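You operate a simulated robot arm through the tools that you are given. There is no shell and no other tool.

You run a simulated robot arm. Do the job below in one go: nothing can be reset, and whatever is moved stays where it is left.

Task
Clamp the pipe with blue ends in the blue and green clamps.
Fine: both caps shut, both latches locked.

It is judged by the outcome, as a careful person would: the job done as asked, and still so three seconds after it is handed in. It fails if anything else is knocked over, pushed out of place, dropped, spilled or broken. A push-on lid holds only when it is set on centred and level and pressed home; a screw cap is set on level and turned clockwise until tight.

Robot
A 6-joint arm with a two-finger gripper, fixed in place. Base frame: the origin is on the floor under the middle of its stand, x ahead of it, y to its left, z up. Lengths are in m, angles in rad, forces in N, time in s.
It reaches about 1.572 m from its shoulder. Its first joint turns from -2.897 to 2.897 rad. Payload 2.45 kg.
The TCP is the grasp point between the finger pads, 0.02 m short of the fingertips. In the tool frame z runs along the fingers and y along their closing line. The gripper opens to 0.14 m; its body begins 0.168 m behind the TCP.
Orientation is told as [roll, pitch, yaw] about the base's x, y, z axes, in that order, counted from this pose: with the fingers straight down and closing along the base's y, the tool's x points along the base's -x, its y along +y and its z along -z.

Tools
- The arm moves only by the tool step_arm. Its argument "plan" is one flat list of numbers, 7 for each row, row after row: the turn, a rotation vector about the base's x, y, z in rad, then the shift along the base's x, y, z in m, then the opening in per cent of the stroke, from 0 (shut) to 100 (fully open). In form: [rx, ry, rz, x, y, z, fingers, rx, ry, rz, x, y, z, fingers, ...]. A call has 1 to 20 rows; each row shifts and turns the commanded pose from where the row before left it. A row lasts 0.2 s, in which the tool goes at most 0.05 m and 0.15 rad; a call with a longer step from one row to the next is refused whole, and so is a gripper value outside its range. Where a pose cannot be reached the arm comes as near as it can. A force on the tool above 50 N (or 10 N above the force at the start of the call, whichever is more), or a blocked arm, ends the call early, and 0.2 s more pass. The fingers move at their own pace (about 0.045 m/s each) and stop on an object; they squeeze with about 30 N. The grip force told is the motor's: it shows also when the fingers shut on nothing. Time passes only in rows, and 0.2 s behind the last, so rows that do not move let the fingers close. The reply holds the time, the measured pose of the TCP, the force on the tool along the base axes, the opening and the grip force, in the units named above and with some noise, with the torque about the TCP (base axes, N m) and any sound that the robot's microphone picked up.
- Cameras (640 x 400 px; columns grow to the right, rows downward): "scene" is fixed at [0.0505, -0.6525, 1.6085]; the picture's right is [0.80, -0.60, 0.00], its down [-0.23, -0.31, -0.92] and it looks along [0.56, 0.74, -0.38] (base axes); focal length 335 px, centre (320, 200). "wrist" rides on the gripper at [0.078, 0.011, -0.209] in the tool frame; the picture's right is [-0.14, 0.99, 0.00], its down [-0.92, -0.13, -0.37] and it looks along [-0.37, -0.05, 0.93] (tool axes); focal length 280 px, centre (320, 200). There is no depth. A picture from a camera that has moved, and an enlarged one, comes with that camera's place and axes in the base frame and with its lens.
- get_image(camera): a new picture of that camera. No time passes.
- zoom(camera, box): a new picture of the part [left, top, right, bottom] of that camera's present view, enlarged. No time passes.
- hand_in(): hands the job in; it is judged then, once.

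Nothing tells you positions but the pictures and the camera data. Unless the task says otherwise, let go and move clear before handing in.

The tools are called as a command line: name --argument value ..., lists and objects as JSON in quotes. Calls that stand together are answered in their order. step_arm: Moves the arm, as the interface text tells. Its arguments: {"type":"object","properties":{"plan":{"type":"array","items":{"type":"number"}}},"required":["plan"]} The other tools are called the same way: get_image (camera) takes a picture; zoom (camera, box) takes an enlarged picture of a part of a camera's view; hand_in () hands the job in.

At the start:

```text
t: 0.0
ee_pos: [0.3477, 0.7399, 1.2071]
tcp_rot: [0.0, 0.0, 0.001]
contact_force: [0.3, -0.3, 0.9]
moment: [0.01, -0.01, -0.03]
opening: 0.1398
gripper_force: 0.2
```

scene: 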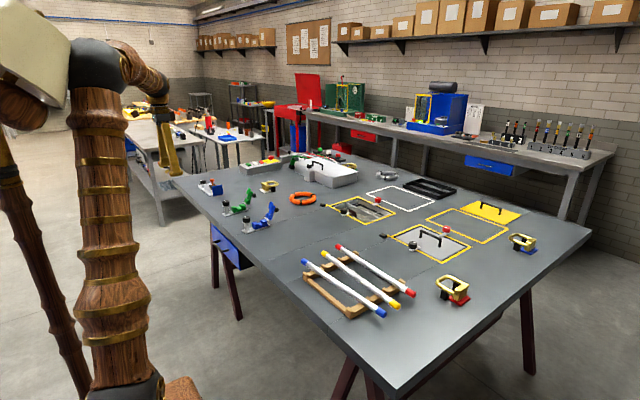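
wrist: 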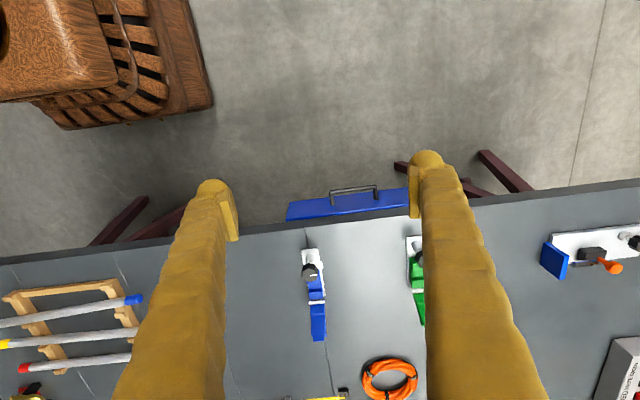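

I see a table with a pipe rack holding three pipes (blue, yellow, red ends), and a blue and a green clamp near the table's near-left edge. I will look closer before moving.

zoom --camera "scene" --box '[180, 160, 300, 235]'

zoom --camera "scene" --box '[280, 220, 440, 320]'

zoom --camera "wrist" --box '[240, 220, 480, 370]'

zoom --camera "scene" --box '[400, 210, 560, 310]'

```text
5.33 times, centred on (240, 198) of scene
camera zoom: at [0.0505, -0.6525, 1.6085], right [0.8, -0.6, 0.0], down [-0.23, -0.31, -0.92], along [0.56, 0.74, -0.38], focal length 1788 px, centre (747, 213)
```

zoom: 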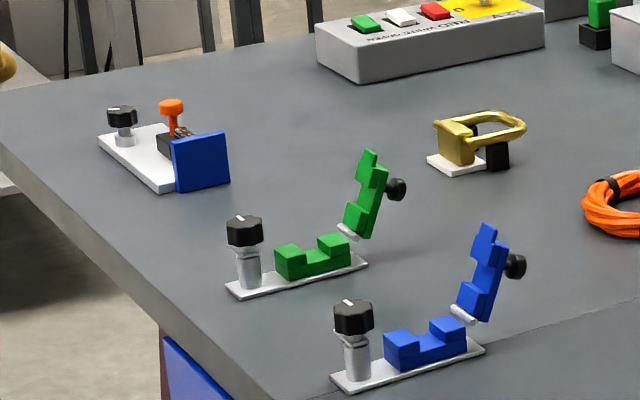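

```text
4.00 times, centred on (360, 270) of scene
camera zoom: at [0.0505, -0.6525, 1.6085], right [0.8, -0.6, 0.0], down [-0.23, -0.31, -0.92], along [0.56, 0.74, -0.38], focal length 1341 px, centre (160, -80)
```

zoom: 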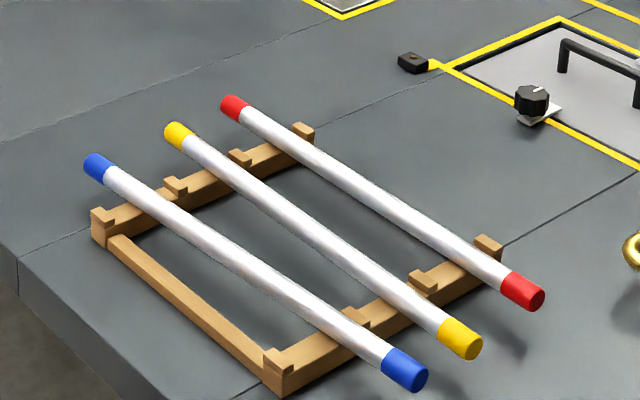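

```text
2.67 times, centred on (360, 295) of wrist
camera zoom: at [0.2696, 0.7509, 1.4154], right [0.14, 0.99, 0.0], down [0.92, -0.13, 0.37], along [0.37, -0.05, -0.93], focal length 748 px, centre (213, -53)
```

zoom: 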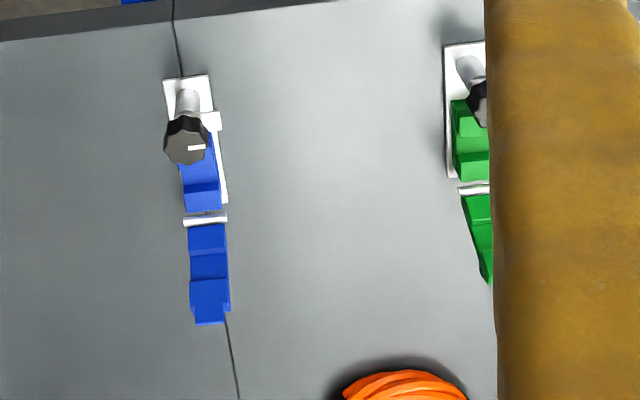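

```text
4.00 times, centred on (480, 260) of scene
camera zoom: at [0.0505, -0.6525, 1.6085], right [0.8, -0.6, 0.0], down [-0.23, -0.31, -0.92], along [0.56, 0.74, -0.38], focal length 1341 px, centre (-320, -40)
```

zoom: 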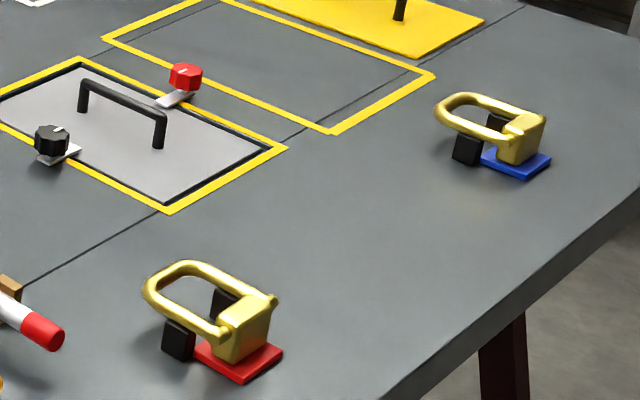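

step_arm --plan '[0, 0, 0, 0.0255, -0.014, -0.032, 100, 0, 0, 0, 0.0255, -0.014, -0.032, 100, 0, 0, 0, 0.0255, -0.014, -0.032, 100, 0, 0, 0, 0.0255, -0.014, -0.032, 100, 0, 0, 0, 0, 0, 0, 100]'

get_image --camera "wrist"

zoom --camera "wrist" --box '[230, 200, 422, 320]'

```text
t: 1.2
ee_pos: [0.4493, 0.6833, 1.0822]
tcp_rot: [0.001, -0.001, -0.002]
contact_force: [-0.1, 0.1, -0.2]
moment: [0.03, 0.01, -0.01]
opening: 0.1401
gripper_force: 0.0
```

```text
taken
camera wrist: at [0.3712, 0.6944, 1.2897], right [0.14, 0.99, 0.0], down [0.92, -0.13, 0.37], along [0.37, -0.05, -0.93], focal length 280 px, centre (320, 200)
```

wrist: 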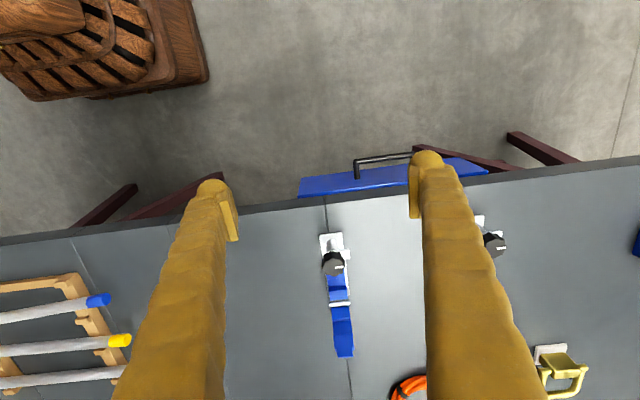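

```text
3.33 times, centred on (326, 260) of wrist
camera zoom: at [0.3712, 0.6944, 1.2897], right [0.14, 0.99, 0.0], down [0.92, -0.13, 0.37], along [0.37, -0.05, -0.93], focal length 935 px, centre (300, 0)
```

zoom: 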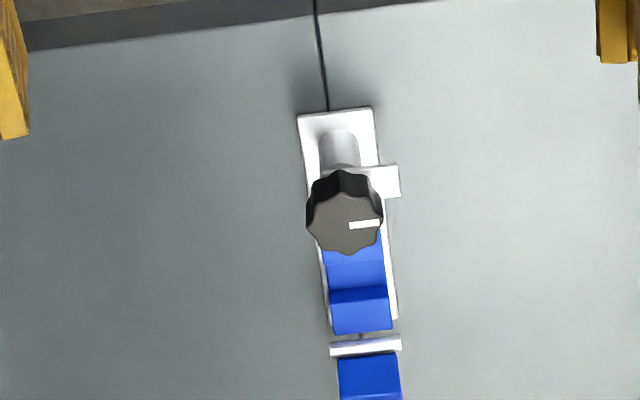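

zoom --camera "scene" --box '[236, 196, 284, 236]'

zoom --camera "scene" --box '[216, 182, 264, 222]'

zoom --camera "wrist" --box '[302, 220, 382, 370]'

```text
10.00 times, centred on (260, 216) of scene
camera zoom: at [0.0505, -0.6525, 1.6085], right [0.8, -0.6, 0.0], down [-0.23, -0.31, -0.92], along [0.56, 0.74, -0.38], focal length 3352 px, centre (920, 40)
```

zoom: 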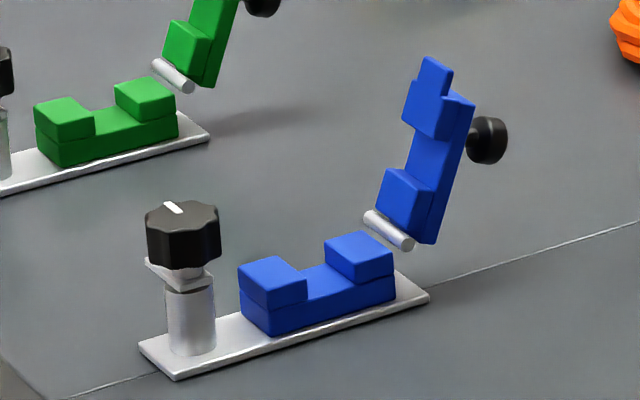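

```text
10.00 times, centred on (240, 202) of scene
camera zoom: at [0.0505, -0.6525, 1.6085], right [0.8, -0.6, 0.0], down [-0.23, -0.31, -0.92], along [0.56, 0.74, -0.38], focal length 3352 px, centre (1120, 180)
```

zoom: 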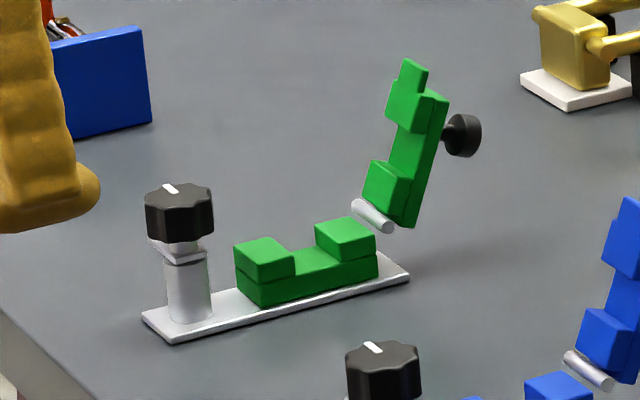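

```text
2.67 times, centred on (342, 295) of wrist
camera zoom: at [0.3712, 0.6944, 1.2897], right [0.14, 0.99, 0.0], down [0.92, -0.13, 0.37], along [0.37, -0.05, -0.93], focal length 748 px, centre (261, -53)
```

zoom: 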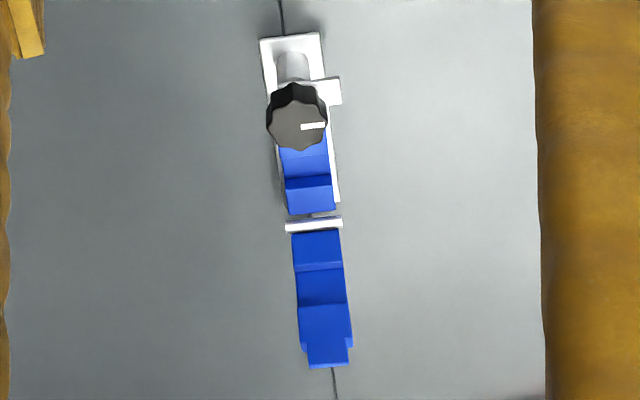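

The blue and green clamps are open: each has a U-shaped saddle, a cap hinged on the far side, and a latch knob whose tab currently points to +y. Blue clamp knob is around (0.627, 0.68, 0.93), the saddle near x=0.695. Next I go over the blue-ended pipe (about (0.674, 0.065)) with the gripper turned 90°.

step_arm --plan '[0, 0, 0.0982, 0.01392, -0.04083, 0, 100, 0, 0, 0.0982, 0.01392, -0.04083, 0, 100, 0, 0, 0.0982, 0.01392, -0.04083, 0, 100, 0, 0, 0.0982, 0.01392, -0.04083, 0, 100, 0, 0, 0.0982, 0.01392, -0.04083, 0, 100, 0, 0, 0.0982, 0.01392, -0.04083, 0, 100, 0, 0, 0.0982, 0.01392, -0.04083, 0, 100, 0, 0, 0.0982, 0.01392, -0.04083, 0, 100, 0, 0, 0.0982, 0.01392, -0.04083, 0, 100, 0, 0, 0.0982, 0.01392, -0.04083, 0, 100, 0, 0, 0.0982, 0.01392, -0.04083, 0, 100, 0, 0, 0.0982, 0.01392, -0.04083, 0, 100, 0, 0, 0.0982, 0.01392, -0.04083, 0, 100, 0, 0, 0.0982, 0.01392, -0.04083, 0, 100, 0, 0, 0.0982, 0.01392, -0.04083, 0, 100, 0, 0, 0.0982, 0.01392, -0.04083, 0, 100, 0, 0, 0, 0, 0, 0, 100]'

get_image --camera "wrist"

get_image --camera "scene"

```text
t: 4.8
ee_pos: [0.6733, 0.0334, 1.0803]
tcp_rot: [-0.001, 0.0, 1.572]
contact_force: [-0.1, 0.4, -0.4]
moment: [0.01, 0.04, -0.01]
opening: 0.1401
gripper_force: 0.1
```

```text
taken
camera wrist: at [0.6631, -0.0449, 1.2879], right [-0.99, 0.13, 0.0], down [0.12, 0.92, 0.37], along [0.05, 0.37, -0.93], focal length 280 px, centre (320, 200)
```

wrist: 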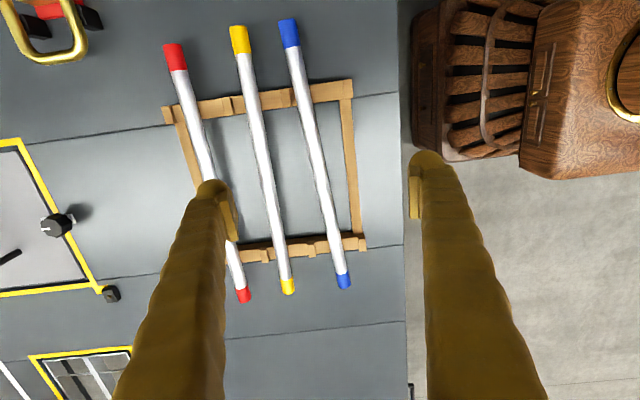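

```text
taken
```

scene: 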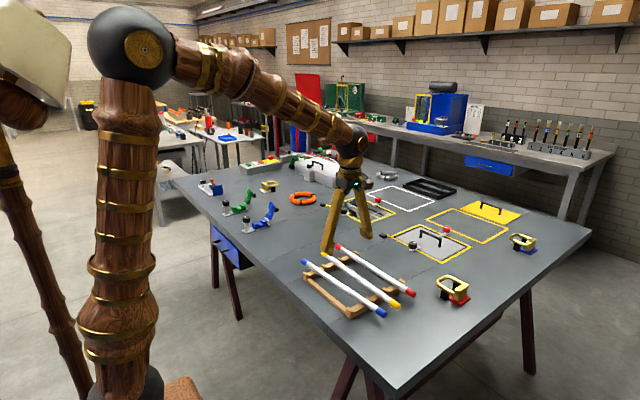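

zoom --camera "wrist" --box '[224, 60, 416, 180]'

zoom --camera "wrist" --box '[224, 180, 416, 300]'

zoom --camera "scene" --box '[292, 250, 372, 325]'

zoom --camera "scene" --box '[340, 270, 420, 325]'

```text
3.33 times, centred on (320, 120) of wrist
camera zoom: at [0.6631, -0.0449, 1.2879], right [-0.99, 0.13, 0.0], down [0.12, 0.92, 0.37], along [0.05, 0.37, -0.93], focal length 935 px, centre (320, 467)
```

zoom: 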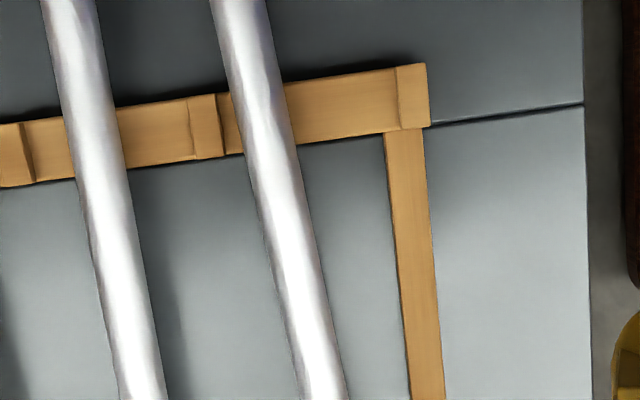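

```text
3.33 times, centred on (320, 240) of wrist
camera zoom: at [0.6631, -0.0449, 1.2879], right [-0.99, 0.13, 0.0], down [0.12, 0.92, 0.37], along [0.05, 0.37, -0.93], focal length 935 px, centre (320, 67)
```

zoom: 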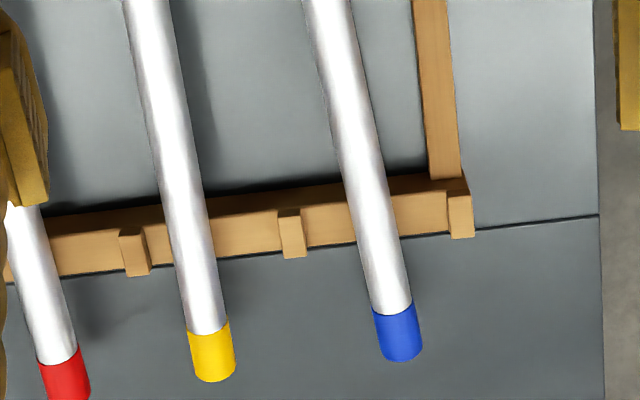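

```text
5.33 times, centred on (332, 288) of scene
camera zoom: at [0.0505, -0.6525, 1.6085], right [0.8, -0.6, 0.0], down [-0.23, -0.31, -0.92], along [0.56, 0.74, -0.38], focal length 1788 px, centre (256, -267)
```

zoom: 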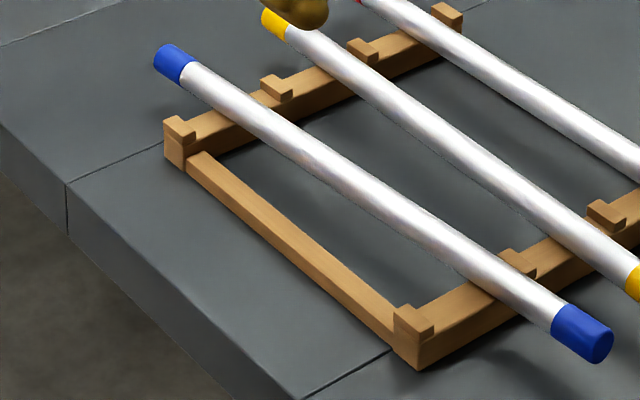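

```text
7.27 times, centred on (380, 298) of scene
camera zoom: at [0.0505, -0.6525, 1.6085], right [0.8, -0.6, 0.0], down [-0.23, -0.31, -0.92], along [0.56, 0.74, -0.38], focal length 2438 px, centre (-116, -509)
```

zoom: 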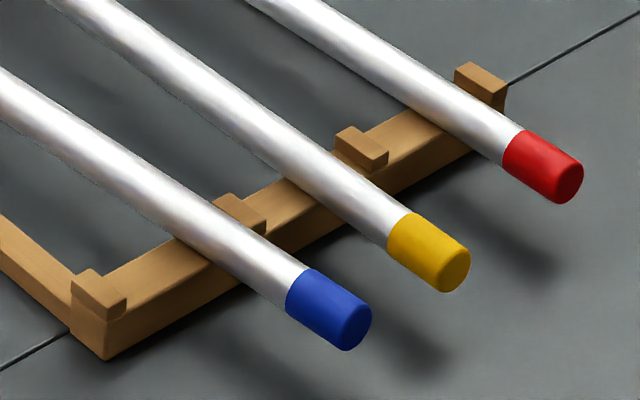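

The blue pipe lies between about (0.691, -0.124) and (0.667, 0.28), axis near z 0.893, about 22 mm thick. I narrow the fingers so they clear the yellow pipe, align and go part way down.

step_arm --plan '[0, 0, 0.029, 0.003, 0.022, 0, 36, 0, 0, 0.029, 0.0028, 0.022, 0, 36, 0, 0, 0, 0, 0, -0.03, 36, 0, 0, 0, 0, 0, -0.04, 36, 0, 0, 0, 0, 0, -0.04, 36, 0, 0, 0, 0, 0, 0, 36]'

get_image --camera "wrist"

zoom --camera "scene" --box '[280, 200, 440, 320]'

```text
t: 6.2
ee_pos: [0.6786, 0.0774, 0.9705]
tcp_rot: [0.0, 0.001, 1.632]
contact_force: [-0.6, -0.3, 0.2]
moment: [-0.06, -0.01, -0.01]
opening: 0.0504
gripper_force: 0.1
```

```text
taken
camera wrist: at [0.672, -0.0018, 1.1782], right [-1.0, 0.08, 0.0], down [0.07, 0.93, 0.37], along [0.03, 0.37, -0.93], focal length 280 px, centre (320, 200)
```

wrist: 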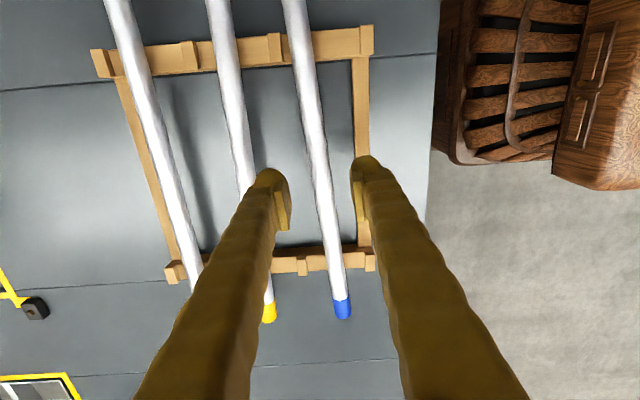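

```text
3.33 times, centred on (360, 260) of scene
camera zoom: at [0.0505, -0.6525, 1.6085], right [0.8, -0.6, 0.0], down [-0.23, -0.31, -0.92], along [0.56, 0.74, -0.38], focal length 1117 px, centre (187, 0)
```

zoom: 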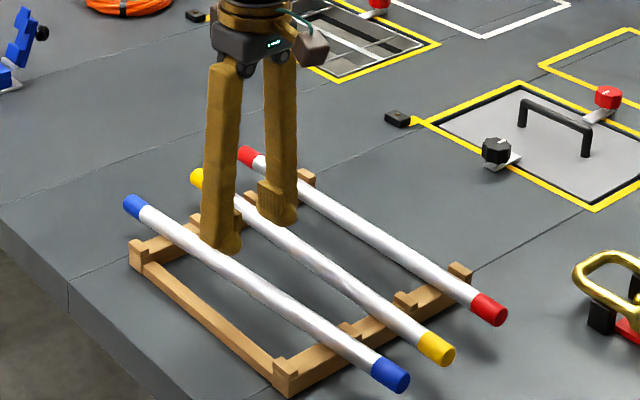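

step_arm --plan '[0, 0, 0, 0, 0, -0.03, 36, 0, 0, 0, 0, 0, -0.025, 36, 0, 0, 0, 0, 0, -0.012, 36, 0, 0, 0, 0, 0, 0, 36]'

zoom --camera "scene" --box '[290, 210, 410, 320]'

get_image --camera "wrist"

```text
t: 7.2
ee_pos: [0.676, 0.0749, 0.903]
tcp_rot: [-0.001, 0.001, 1.631]
contact_force: [0.7, -0.3, -0.4]
moment: [-0.03, 0.02, -0.02]
opening: 0.0506
gripper_force: 0.0
```

```text
3.64 times, centred on (350, 265) of scene
camera zoom: at [0.0505, -0.6525, 1.6085], right [0.8, -0.6, 0.0], down [-0.23, -0.31, -0.92], along [0.56, 0.74, -0.38], focal length 1219 px, centre (211, -36)
```

zoom: 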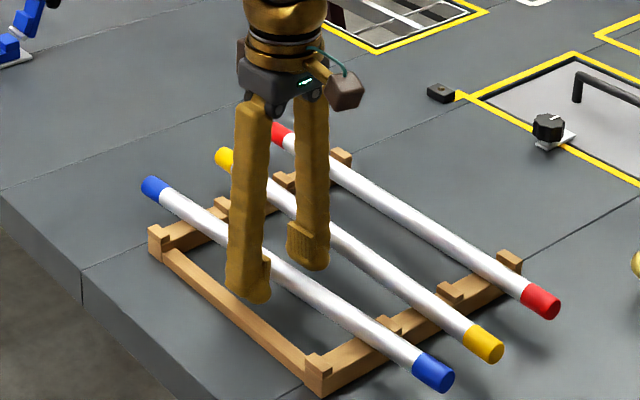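

```text
taken
camera wrist: at [0.6716, -0.0036, 1.1113], right [-1.0, 0.08, 0.0], down [0.07, 0.93, 0.37], along [0.03, 0.37, -0.93], focal length 280 px, centre (320, 200)
```

wrist: 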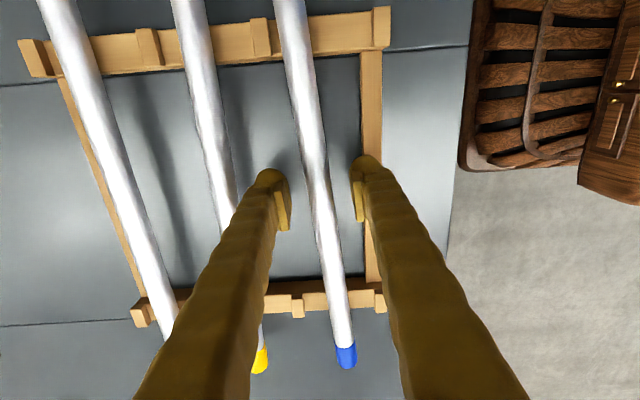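

step_arm --plan '[0, 0, 0, 0, 0, -0.005, 36, 0, 0, 0, 0, 0, 0, 0, 0, 0, 0, 0, 0, 0, 0, 0, 0, 0, 0, 0, 0, 0, 0, 0, 0, 0, 0, 0, 0]'

get_image --camera "wrist"

```text
t: 8.4
ee_pos: [0.6779, 0.0753, 0.8988]
tcp_rot: [0.001, -0.001, 1.631]
contact_force: [-0.1, -0.7, -0.5]
moment: [0.04, 0.03, -0.03]
opening: 0.0197
gripper_force: 29.6
```

```text
taken
camera wrist: at [0.6722, -0.0035, 1.1061], right [-1.0, 0.08, 0.0], down [0.07, 0.93, 0.37], along [0.03, 0.37, -0.93], focal length 280 px, centre (320, 200)
```

wrist: 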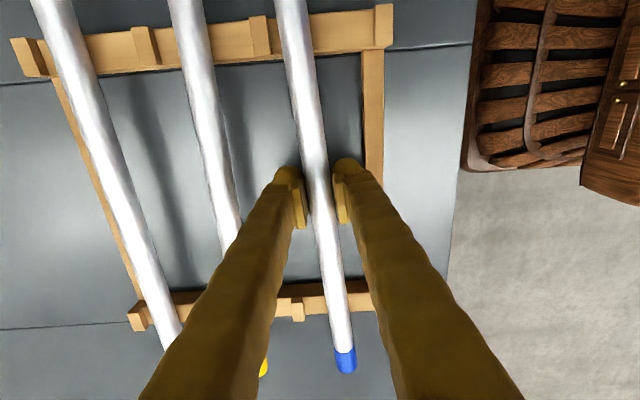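

The pipe is gripped (opening ~0.02 m). I lift it and carry it over the two clamps at about y 0.68 and 0.92.

step_arm --plan '[0, 0, 0, 0, 0, 0.02, 0, 0, 0, 0, 0, 0, 0.03, 0, 0, 0, 0, 0, 0, 0.04, 0, 0, 0, 0, 0, 0, 0.04, 0, 0, 0, 0, 0, 0, 0.02, 0, 0, 0, 0, 0, 0, 0, 0]'

get_image --camera "scene"

get_image --camera "wrist"

```text
t: 9.8
ee_pos: [0.6764, 0.0749, 1.0476]
tcp_rot: [0.001, 0.0, 1.632]
contact_force: [-0.2, 0.0, -3.6]
moment: [0.0, -0.01, 0.02]
opening: 0.0197
gripper_force: 30.4
```

```text
taken
```

scene: 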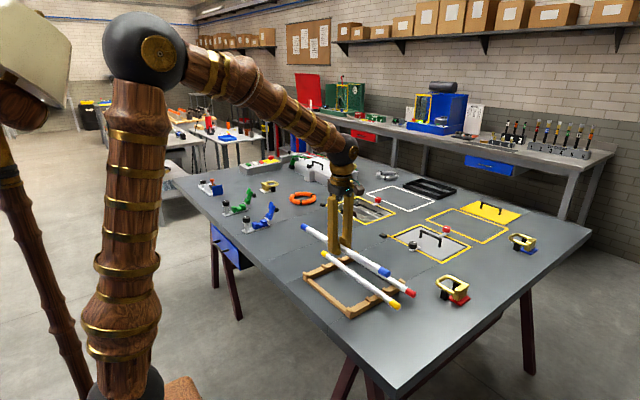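

```text
taken
camera wrist: at [0.6715, -0.0044, 1.2551], right [-1.0, 0.08, 0.0], down [0.07, 0.93, 0.37], along [0.03, 0.37, -0.93], focal length 280 px, centre (320, 200)
```

wrist: 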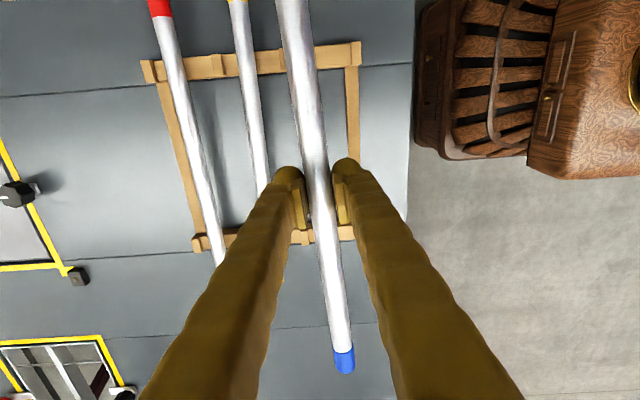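

step_arm --plan '[0, 0, -0.0038, 0.0011, 0.0447, 0, 0, 0, 0, -0.0038, 0.0011, 0.0447, 0, 0, 0, 0, -0.0038, 0.0011, 0.0447, 0, 0, 0, 0, -0.0038, 0.0011, 0.0447, 0, 0, 0, 0, -0.0038, 0.0011, 0.0447, 0, 0, 0, 0, -0.0038, 0.0011, 0.0447, 0, 0, 0, 0, -0.0038, 0.0011, 0.0447, 0, 0, 0, 0, -0.0038, 0.0011, 0.0447, 0, 0, 0, 0, -0.0038, 0.0011, 0.0447, 0, 0, 0, 0, -0.0038, 0.0011, 0.0447, 0, 0, 0, 0, -0.0038, 0.0011, 0.0447, 0, 0, 0, 0, -0.0038, 0.0011, 0.0447, 0, 0, 0, 0, -0.0038, 0.0011, 0.0447, 0, 0, 0, 0, -0.0038, 0.0011, 0.0447, 0, 0, 0, 0, -0.0038, 0.0011, 0.0447, 0, 0, 0, 0, -0.0038, 0.0011, 0.0447, 0, 0, 0, 0, 0, 0, 0, 0, 0]'

get_image --camera "scene"

get_image --camera "wrist"

zoom --camera "scene" --box '[200, 140, 320, 240]'

```text
t: 13.4
ee_pos: [0.6961, 0.7906, 1.0479]
tcp_rot: [0.001, 0.0, 1.569]
contact_force: [0.2, 0.5, -4.8]
moment: [0.0, -0.03, 0.02]
opening: 0.0196
gripper_force: 29.8
```

```text
taken
```

scene: 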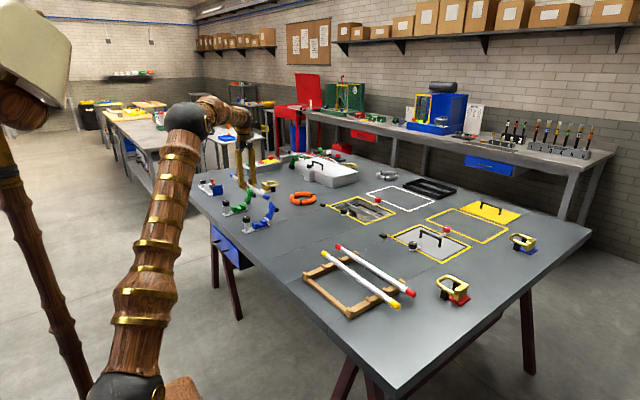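

```text
taken
camera wrist: at [0.6849, 0.7125, 1.2561], right [-0.99, 0.14, 0.0], down [0.13, 0.92, 0.37], along [0.05, 0.37, -0.93], focal length 280 px, centre (320, 200)
```

wrist: 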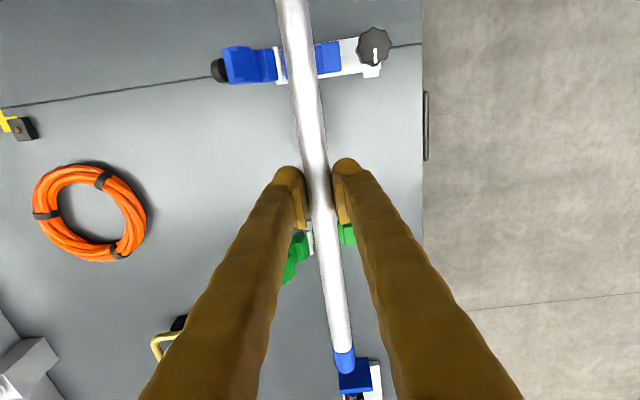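

```text
4.00 times, centred on (260, 190) of scene
camera zoom: at [0.0505, -0.6525, 1.6085], right [0.8, -0.6, 0.0], down [-0.23, -0.31, -0.92], along [0.56, 0.74, -0.38], focal length 1341 px, centre (560, 240)
```

zoom: 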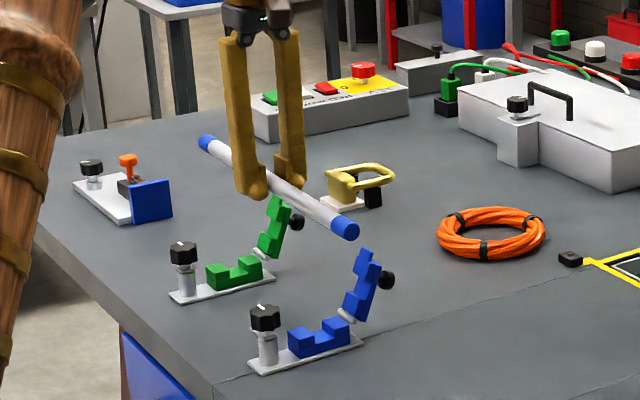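

zoom --camera "wrist" --box '[208, 0, 400, 120]'

zoom --camera "wrist" --box '[272, 200, 432, 400]'

zoom --camera "scene" --box '[236, 170, 308, 230]'

```text
3.33 times, centred on (304, 60) of wrist
camera zoom: at [0.6849, 0.7125, 1.2561], right [-0.99, 0.14, 0.0], down [0.13, 0.92, 0.37], along [0.05, 0.37, -0.93], focal length 935 px, centre (373, 667)
```

zoom: 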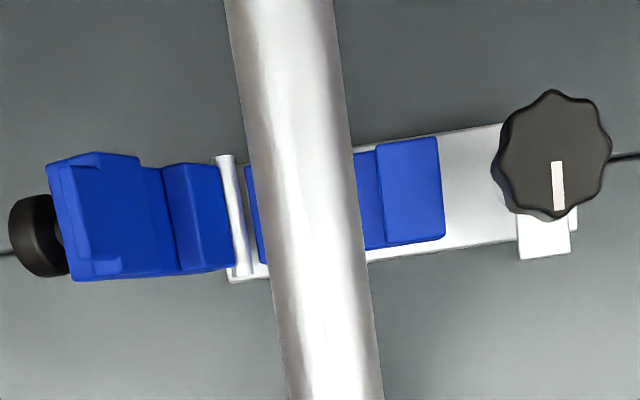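

```text
2.00 times, centred on (352, 300) of wrist
camera zoom: at [0.6849, 0.7125, 1.2561], right [-0.99, 0.14, 0.0], down [0.13, 0.92, 0.37], along [0.05, 0.37, -0.93], focal length 561 px, centre (256, 0)
```

zoom: 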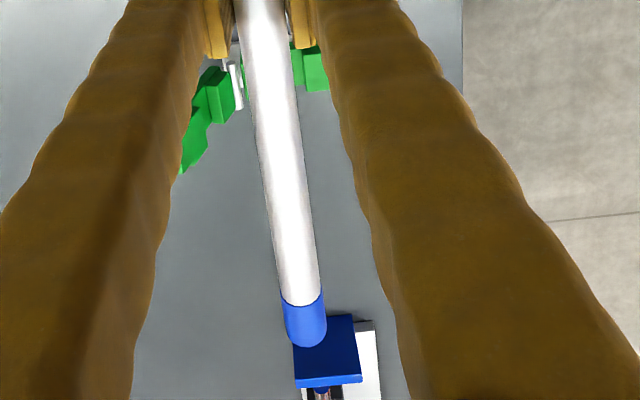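

```text
6.67 times, centred on (272, 200) of scene
camera zoom: at [0.0505, -0.6525, 1.6085], right [0.8, -0.6, 0.0], down [-0.23, -0.31, -0.92], along [0.56, 0.74, -0.38], focal length 2235 px, centre (640, 200)
```

zoom: 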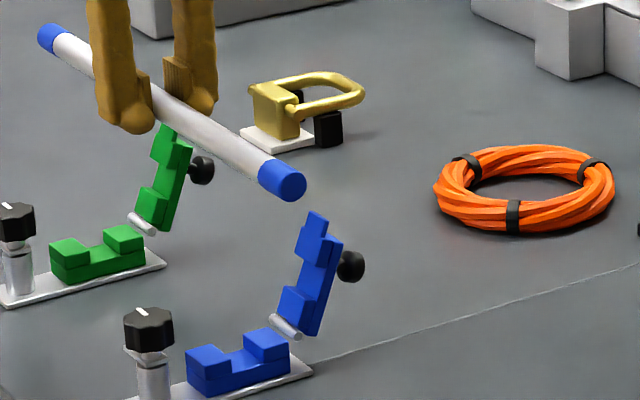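

The pipe hangs over both clamps. From the wrist view, both notch centres are near x=0.692 and parallel to y, so I shift 4 mm toward -x and descend most of the way.

step_arm --plan '[0, 0, 0, -0.004, 0, -0.02, 0, 0, 0, 0.001, 0, 0, -0.035, 0, 0, 0, 0, 0, 0, -0.035, 0, 0, 0, 0, 0, 0, -0.03, 0, 0, 0, 0, 0, 0, -0.02, 0, 0, 0, 0, 0, 0, 0, 0]'

get_image --camera "wrist"

zoom --camera "scene" --box '[212, 170, 284, 230]'

zoom --camera "wrist" --box '[208, 0, 400, 120]'

```text
t: 14.8
ee_pos: [0.6912, 0.7901, 0.9082]
tcp_rot: [0.001, 0.001, 1.571]
contact_force: [0.2, 0.4, -4.6]
moment: [0.01, 0.01, 0.0]
opening: 0.0197
gripper_force: 30.0
```

```text
taken
camera wrist: at [0.6806, 0.7116, 1.1166], right [-0.99, 0.14, 0.0], down [0.13, 0.92, 0.37], along [0.05, 0.37, -0.93], focal length 280 px, centre (320, 200)
```

wrist: 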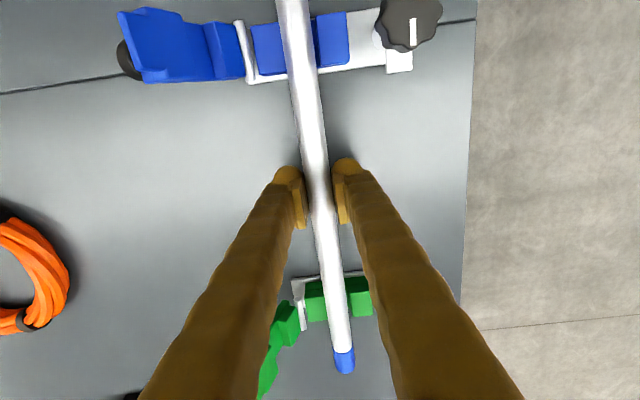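

```text
6.67 times, centred on (248, 200) of scene
camera zoom: at [0.0505, -0.6525, 1.6085], right [0.8, -0.6, 0.0], down [-0.23, -0.31, -0.92], along [0.56, 0.74, -0.38], focal length 2235 px, centre (800, 200)
```

zoom: 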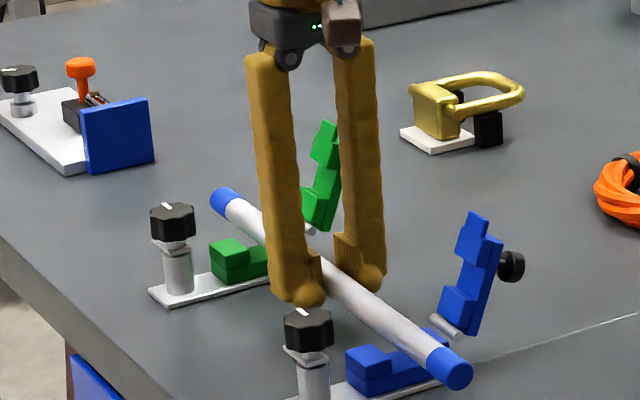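

```text
3.33 times, centred on (304, 60) of wrist
camera zoom: at [0.6806, 0.7116, 1.1166], right [-0.99, 0.14, 0.0], down [0.13, 0.92, 0.37], along [0.05, 0.37, -0.93], focal length 935 px, centre (373, 667)
```

zoom: 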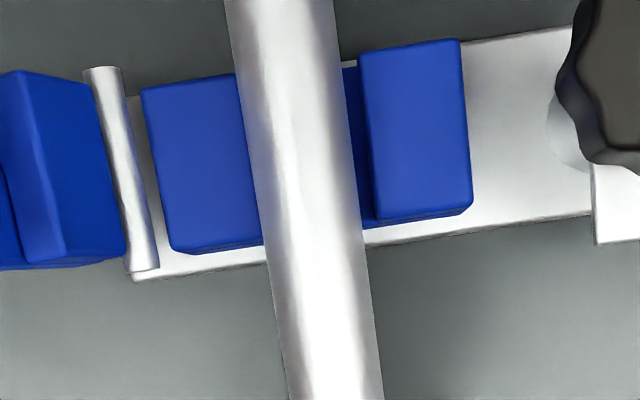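

zoom --camera "wrist" --box '[280, 260, 400, 380]'

```text
3.33 times, centred on (340, 320) of wrist
camera zoom: at [0.6806, 0.7116, 1.1166], right [-0.99, 0.14, 0.0], down [0.13, 0.92, 0.37], along [0.05, 0.37, -0.93], focal length 935 px, centre (253, -200)
```

zoom: 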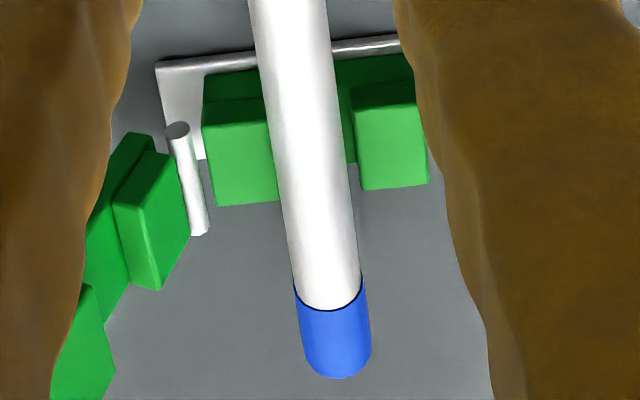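

Notch centres for both clamps compute to x≈0.691, matching the pipe at 0.691. I lower in small steps and watch the force.

step_arm --plan '[0, 0, 0, 0, 0, -0.006, 0, 0, 0, 0, 0, 0, -0.006, 0, 0, 0, 0, 0, 0, 0, 0]'

get_image --camera "wrist"

zoom --camera "scene" --box '[236, 196, 284, 236]'

```text
t: 15.6
ee_pos: [0.6916, 0.7905, 0.8954]
tcp_rot: [0.002, 0.0, 1.571]
contact_force: [-7.6, 1.5, -6.0]
moment: [0.11, 0.1, 0.07]
opening: 0.0198
gripper_force: 30.0
```

```text
taken
camera wrist: at [0.681, 0.7124, 1.1034], right [-0.99, 0.14, 0.0], down [0.13, 0.92, 0.37], along [0.05, 0.37, -0.93], focal length 280 px, centre (320, 200)
```

wrist: 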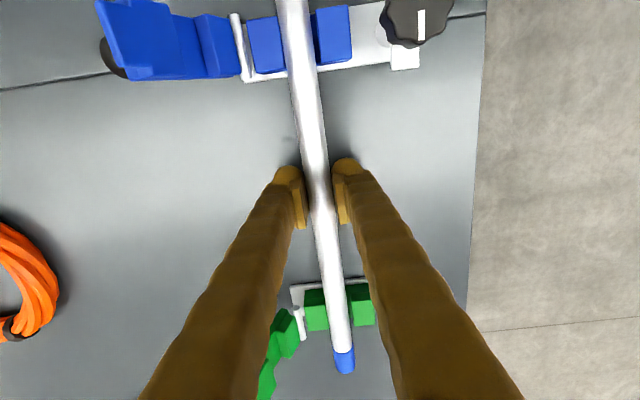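

```text
10.00 times, centred on (260, 216) of scene
camera zoom: at [0.0505, -0.6525, 1.6085], right [0.8, -0.6, 0.0], down [-0.23, -0.31, -0.92], along [0.56, 0.74, -0.38], focal length 3352 px, centre (920, 40)
```

zoom: 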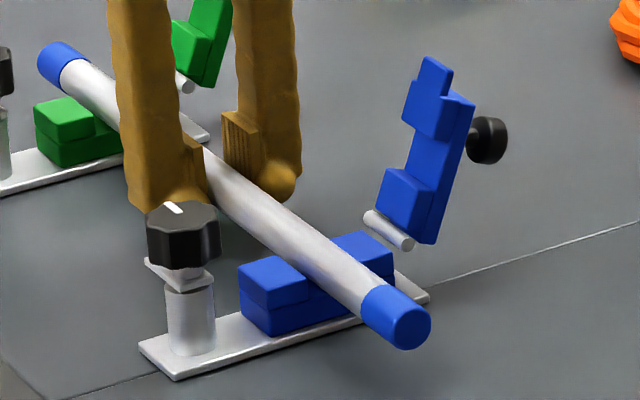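

The pipe entered the notches but pushes sideways against the far (+x) side with about 7.6 N. I shift slightly to -x to relieve it.

step_arm --plan '[0, 0, 0, -0.0015, 0, 0.001, 0, 0, 0, 0, 0, 0, 0, 0]'

zoom --camera "wrist" --box '[208, 0, 400, 120]'

zoom --camera "wrist" --box '[280, 260, 400, 380]'

```text
t: 16.2
ee_pos: [0.6919, 0.7903, 0.8974]
tcp_rot: [0.001, -0.002, 1.569]
contact_force: [0.5, 0.0, -2.9]
moment: [0.0, 0.02, -0.01]
opening: 0.0197
gripper_force: 30.3
```

```text
3.33 times, centred on (304, 60) of wrist
camera zoom: at [0.68, 0.7125, 1.1047], right [-0.99, 0.14, 0.0], down [0.13, 0.92, 0.37], along [0.05, 0.37, -0.93], focal length 935 px, centre (373, 667)
```

zoom: 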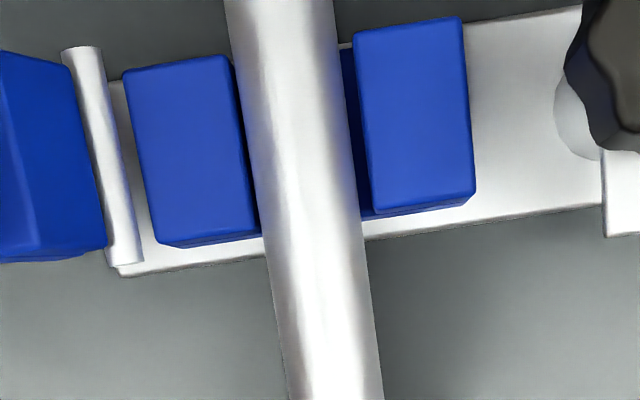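

```text
3.33 times, centred on (340, 320) of wrist
camera zoom: at [0.68, 0.7125, 1.1047], right [-0.99, 0.14, 0.0], down [0.13, 0.92, 0.37], along [0.05, 0.37, -0.93], focal length 935 px, centre (253, -200)
```

zoom: 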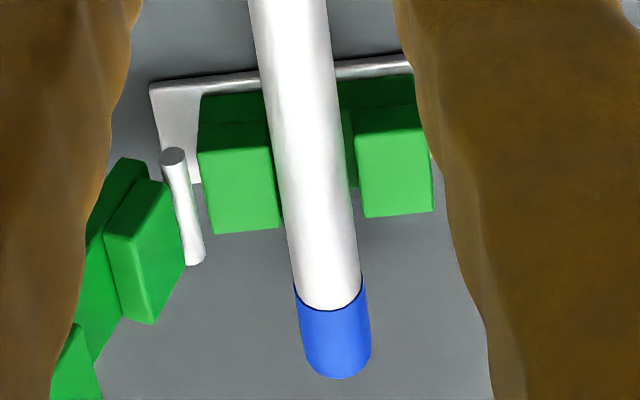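

step_arm --plan '[0, 0, 0, -0.0008, 0, -0.003, 0, 0, 0, 0, 0, 0, -0.003, 0, 0, 0, 0, 0, 0, 0, 0]'

zoom --camera "scene" --box '[236, 196, 284, 236]'

```text
t: 17.0
ee_pos: [0.6882, 0.7903, 0.893]
tcp_rot: [0.001, -0.002, 1.571]
contact_force: [-0.8, 0.4, 18.0]
moment: [0.46, -0.07, -0.28]
opening: 0.0174
gripper_force: 29.6
```

```text
10.00 times, centred on (260, 216) of scene
camera zoom: at [0.0505, -0.6525, 1.6085], right [0.8, -0.6, 0.0], down [-0.23, -0.31, -0.92], along [0.56, 0.74, -0.38], focal length 3352 px, centre (920, 40)
```

zoom: 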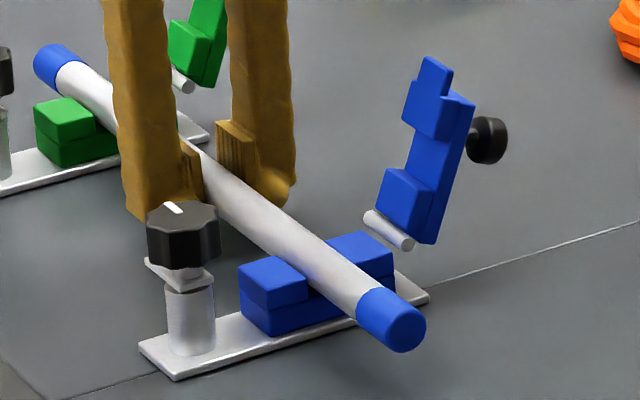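

The pipe now sits on the notch floors (18 N up). I ease off and open the fingers.

step_arm --plan '[0, 0, 0, 0, 0, 0.0015, 0, 0, 0, 0, 0, 0, 0, 25, 0, 0, 0, 0, 0, 0, 45, 0, 0, 0, 0, 0, 0, 45, 0, 0, 0, 0, 0, 0, 45]'

get_image --camera "wrist"

zoom --camera "scene" --box '[212, 176, 284, 236]'

```text
t: 18.2
ee_pos: [0.6893, 0.7906, 0.892]
tcp_rot: [-0.001, -0.002, 1.572]
contact_force: [-0.3, 0.2, -0.6]
moment: [-0.04, 0.0, 0.02]
opening: 0.063
gripper_force: 0.1
```

```text
taken
camera wrist: at [0.679, 0.7126, 1.0999], right [-0.99, 0.14, 0.0], down [0.13, 0.92, 0.37], along [0.05, 0.37, -0.93], focal length 280 px, centre (320, 200)
```

wrist: 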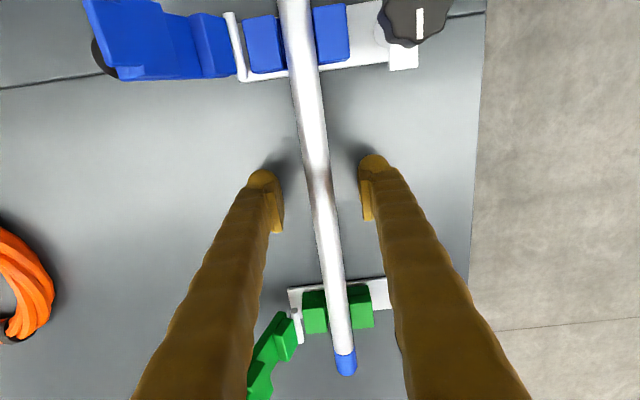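

```text
6.67 times, centred on (248, 206) of scene
camera zoom: at [0.0505, -0.6525, 1.6085], right [0.8, -0.6, 0.0], down [-0.23, -0.31, -0.92], along [0.56, 0.74, -0.38], focal length 2235 px, centre (800, 160)
```

zoom: 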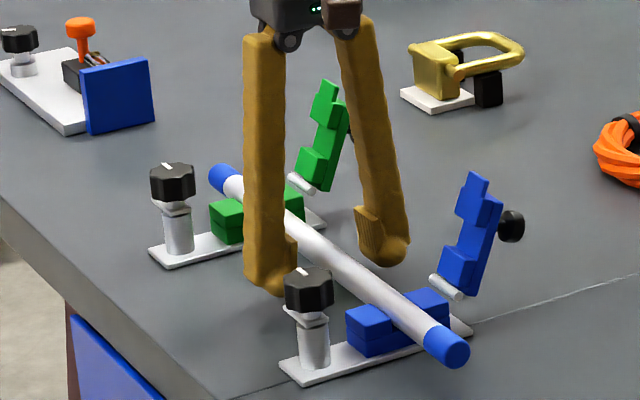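

The pipe rests in both saddles and is free of the gripper. Next I raise, look at the clamps, and go round to the far (+x) side of the blue cap to swing it shut with closed fingers.

step_arm --plan '[0, 0, 0, 0, 0, 0.04, 45, 0, 0, 0, 0, 0, 0.04, 45, 0, 0, 0, 0, 0, 0.04, 45, 0, 0, 0, 0, 0, 0.04, 45, 0, 0, 0, 0.035, -0.0275, 0, 0, 0, 0, 0, 0.035, -0.0275, 0, 0, 0, 0, 0, 0.045, -0.0275, 0, 0, 0, 0, 0, 0.045, -0.0275, 0, 0, 0, 0, 0, 0, 0, 0, 0]'

get_image --camera "wrist"

zoom --camera "scene" --box '[212, 146, 308, 236]'

```text
refused: row 7 steps farther than a row can; nothing moved
```

```text
taken
camera wrist: at [0.679, 0.7126, 1.0999], right [-0.99, 0.14, 0.0], down [0.13, 0.92, 0.37], along [0.05, 0.37, -0.93], focal length 280 px, centre (320, 200)
```

wrist: 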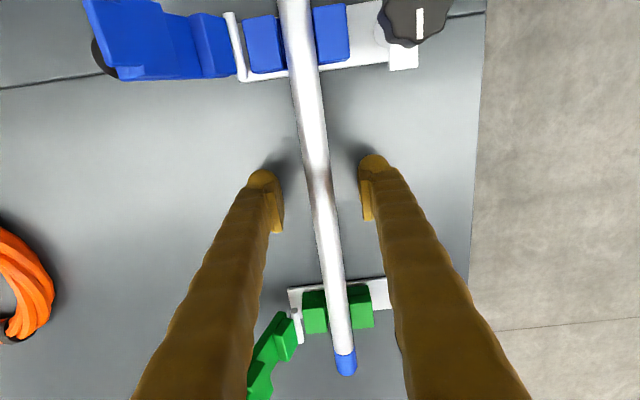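

```text
4.44 times, centred on (260, 191) of scene
camera zoom: at [0.0505, -0.6525, 1.6085], right [0.8, -0.6, 0.0], down [-0.23, -0.31, -0.92], along [0.56, 0.74, -0.38], focal length 1490 px, centre (587, 240)
```

zoom: 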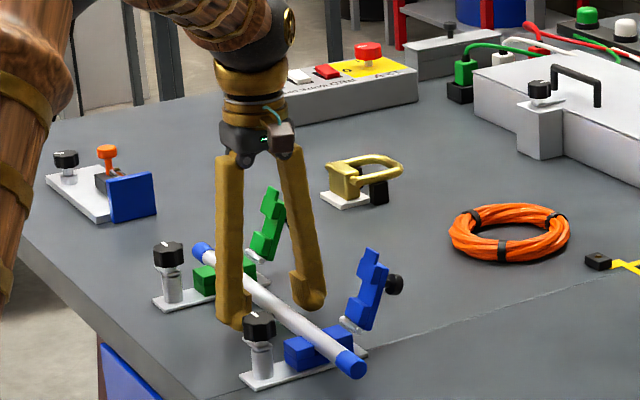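

step_arm --plan '[0, 0, 0, 0, 0, 0.04, 45, 0, 0, 0, 0, 0, 0.04, 45, 0, 0, 0, 0, 0, 0.04, 45, 0, 0, 0, 0, 0, 0.04, 45, 0, 0, 0, 0.032, -0.022, 0, 0, 0, 0, 0, 0.032, -0.022, 0, 0, 0, 0, 0, 0.032, -0.022, 0, 0, 0, 0, 0, 0.032, -0.022, 0, 0, 0, 0, 0, 0.032, -0.022, 0, 0, 0, 0, 0, 0, 0, 0, 0]'

get_image --camera "wrist"

zoom --camera "scene" --box '[212, 146, 308, 236]'

```text
t: 20.4
ee_pos: [0.85, 0.6794, 1.0511]
tcp_rot: [0.0, 0.001, 1.571]
contact_force: [-0.1, -0.4, 0.9]
moment: [0.02, 0.0, -0.03]
opening: 0.0
gripper_force: 29.4
```

```text
taken
camera wrist: at [0.8388, 0.6014, 1.2584], right [-0.99, 0.14, 0.0], down [0.13, 0.92, 0.37], along [0.05, 0.37, -0.93], focal length 280 px, centre (320, 200)
```

wrist: 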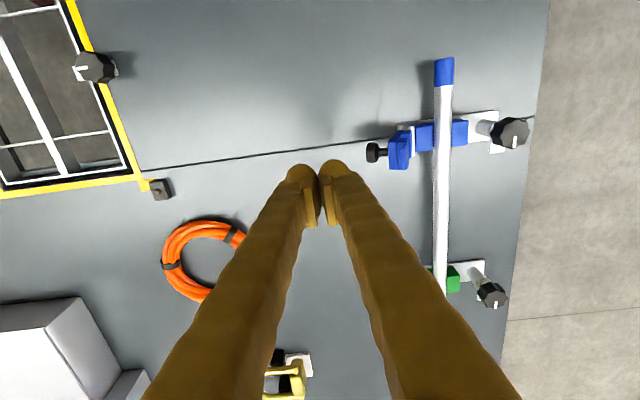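

```text
4.44 times, centred on (260, 191) of scene
camera zoom: at [0.0505, -0.6525, 1.6085], right [0.8, -0.6, 0.0], down [-0.23, -0.31, -0.92], along [0.56, 0.74, -0.38], focal length 1490 px, centre (587, 240)
```

zoom: 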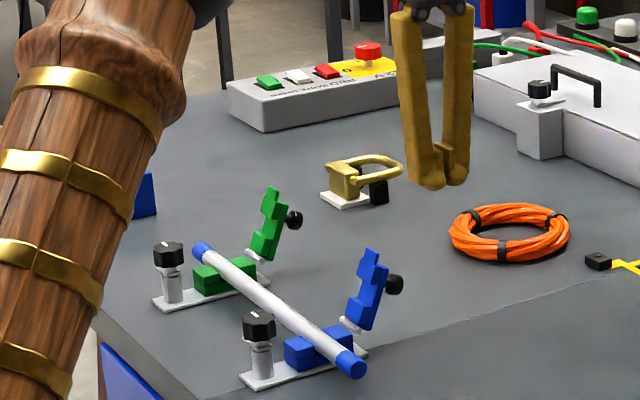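

zoom --camera "wrist" --box '[350, 40, 542, 160]'

zoom --camera "wrist" --box '[400, 220, 528, 320]'

```text
3.33 times, centred on (446, 100) of wrist
camera zoom: at [0.8388, 0.6014, 1.2584], right [-0.99, 0.14, 0.0], down [0.13, 0.92, 0.37], along [0.05, 0.37, -0.93], focal length 935 px, centre (-100, 533)
```

zoom: 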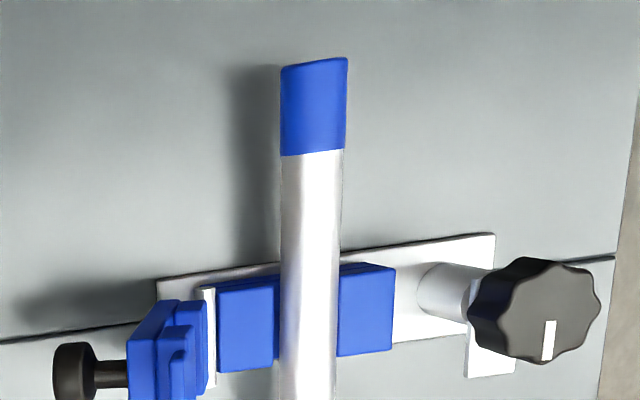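

```text
4.00 times, centred on (464, 270) of wrist
camera zoom: at [0.8388, 0.6014, 1.2584], right [-0.99, 0.14, 0.0], down [0.13, 0.92, 0.37], along [0.05, 0.37, -0.93], focal length 1122 px, centre (-256, -80)
```

zoom: 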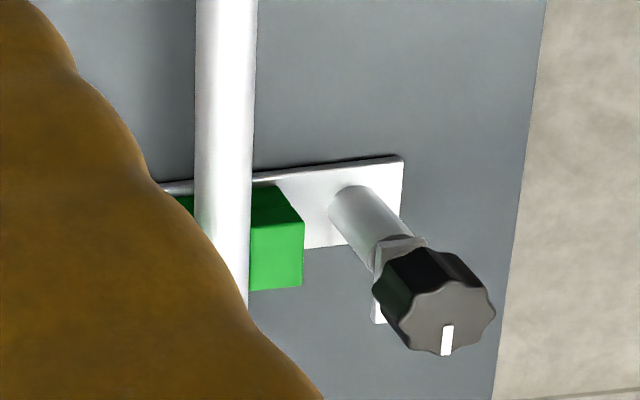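

step_arm --plan '[0, 0, 0, 0, 0.001, -0.04, 0, 0, 0, 0, 0, 0, -0.04, 0, 0, 0, 0, 0, 0, -0.035, 0, 0, 0, 0, -0.015, 0, 0, 0, 0, 0, 0, 0, 0, 0, 0]'

get_image --camera "wrist"

zoom --camera "scene" --box '[236, 170, 308, 230]'

```text
t: 21.6
ee_pos: [0.8351, 0.6809, 0.9369]
tcp_rot: [0.0, 0.002, 1.571]
contact_force: [-0.9, -0.1, -0.9]
moment: [0.03, 0.0, -0.02]
opening: 0.0001
gripper_force: 28.9
```

```text
taken
camera wrist: at [0.8247, 0.6035, 1.1441], right [-0.99, 0.14, 0.0], down [0.13, 0.92, 0.37], along [0.05, 0.37, -0.93], focal length 280 px, centre (320, 200)
```

wrist: 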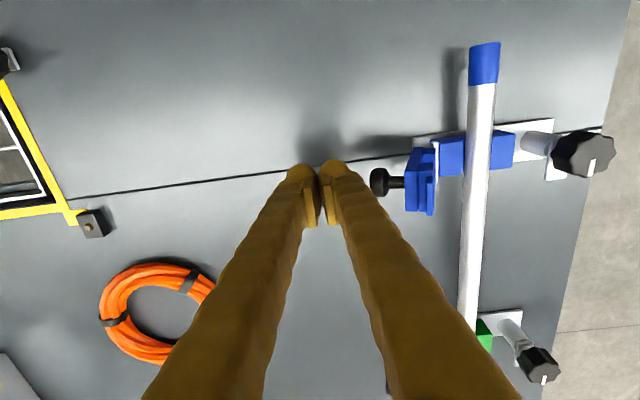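

```text
6.67 times, centred on (272, 200) of scene
camera zoom: at [0.0505, -0.6525, 1.6085], right [0.8, -0.6, 0.0], down [-0.23, -0.31, -0.92], along [0.56, 0.74, -0.38], focal length 2235 px, centre (640, 200)
```

zoom: 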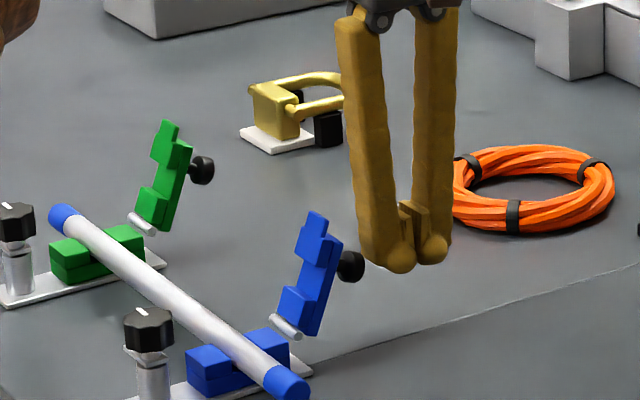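

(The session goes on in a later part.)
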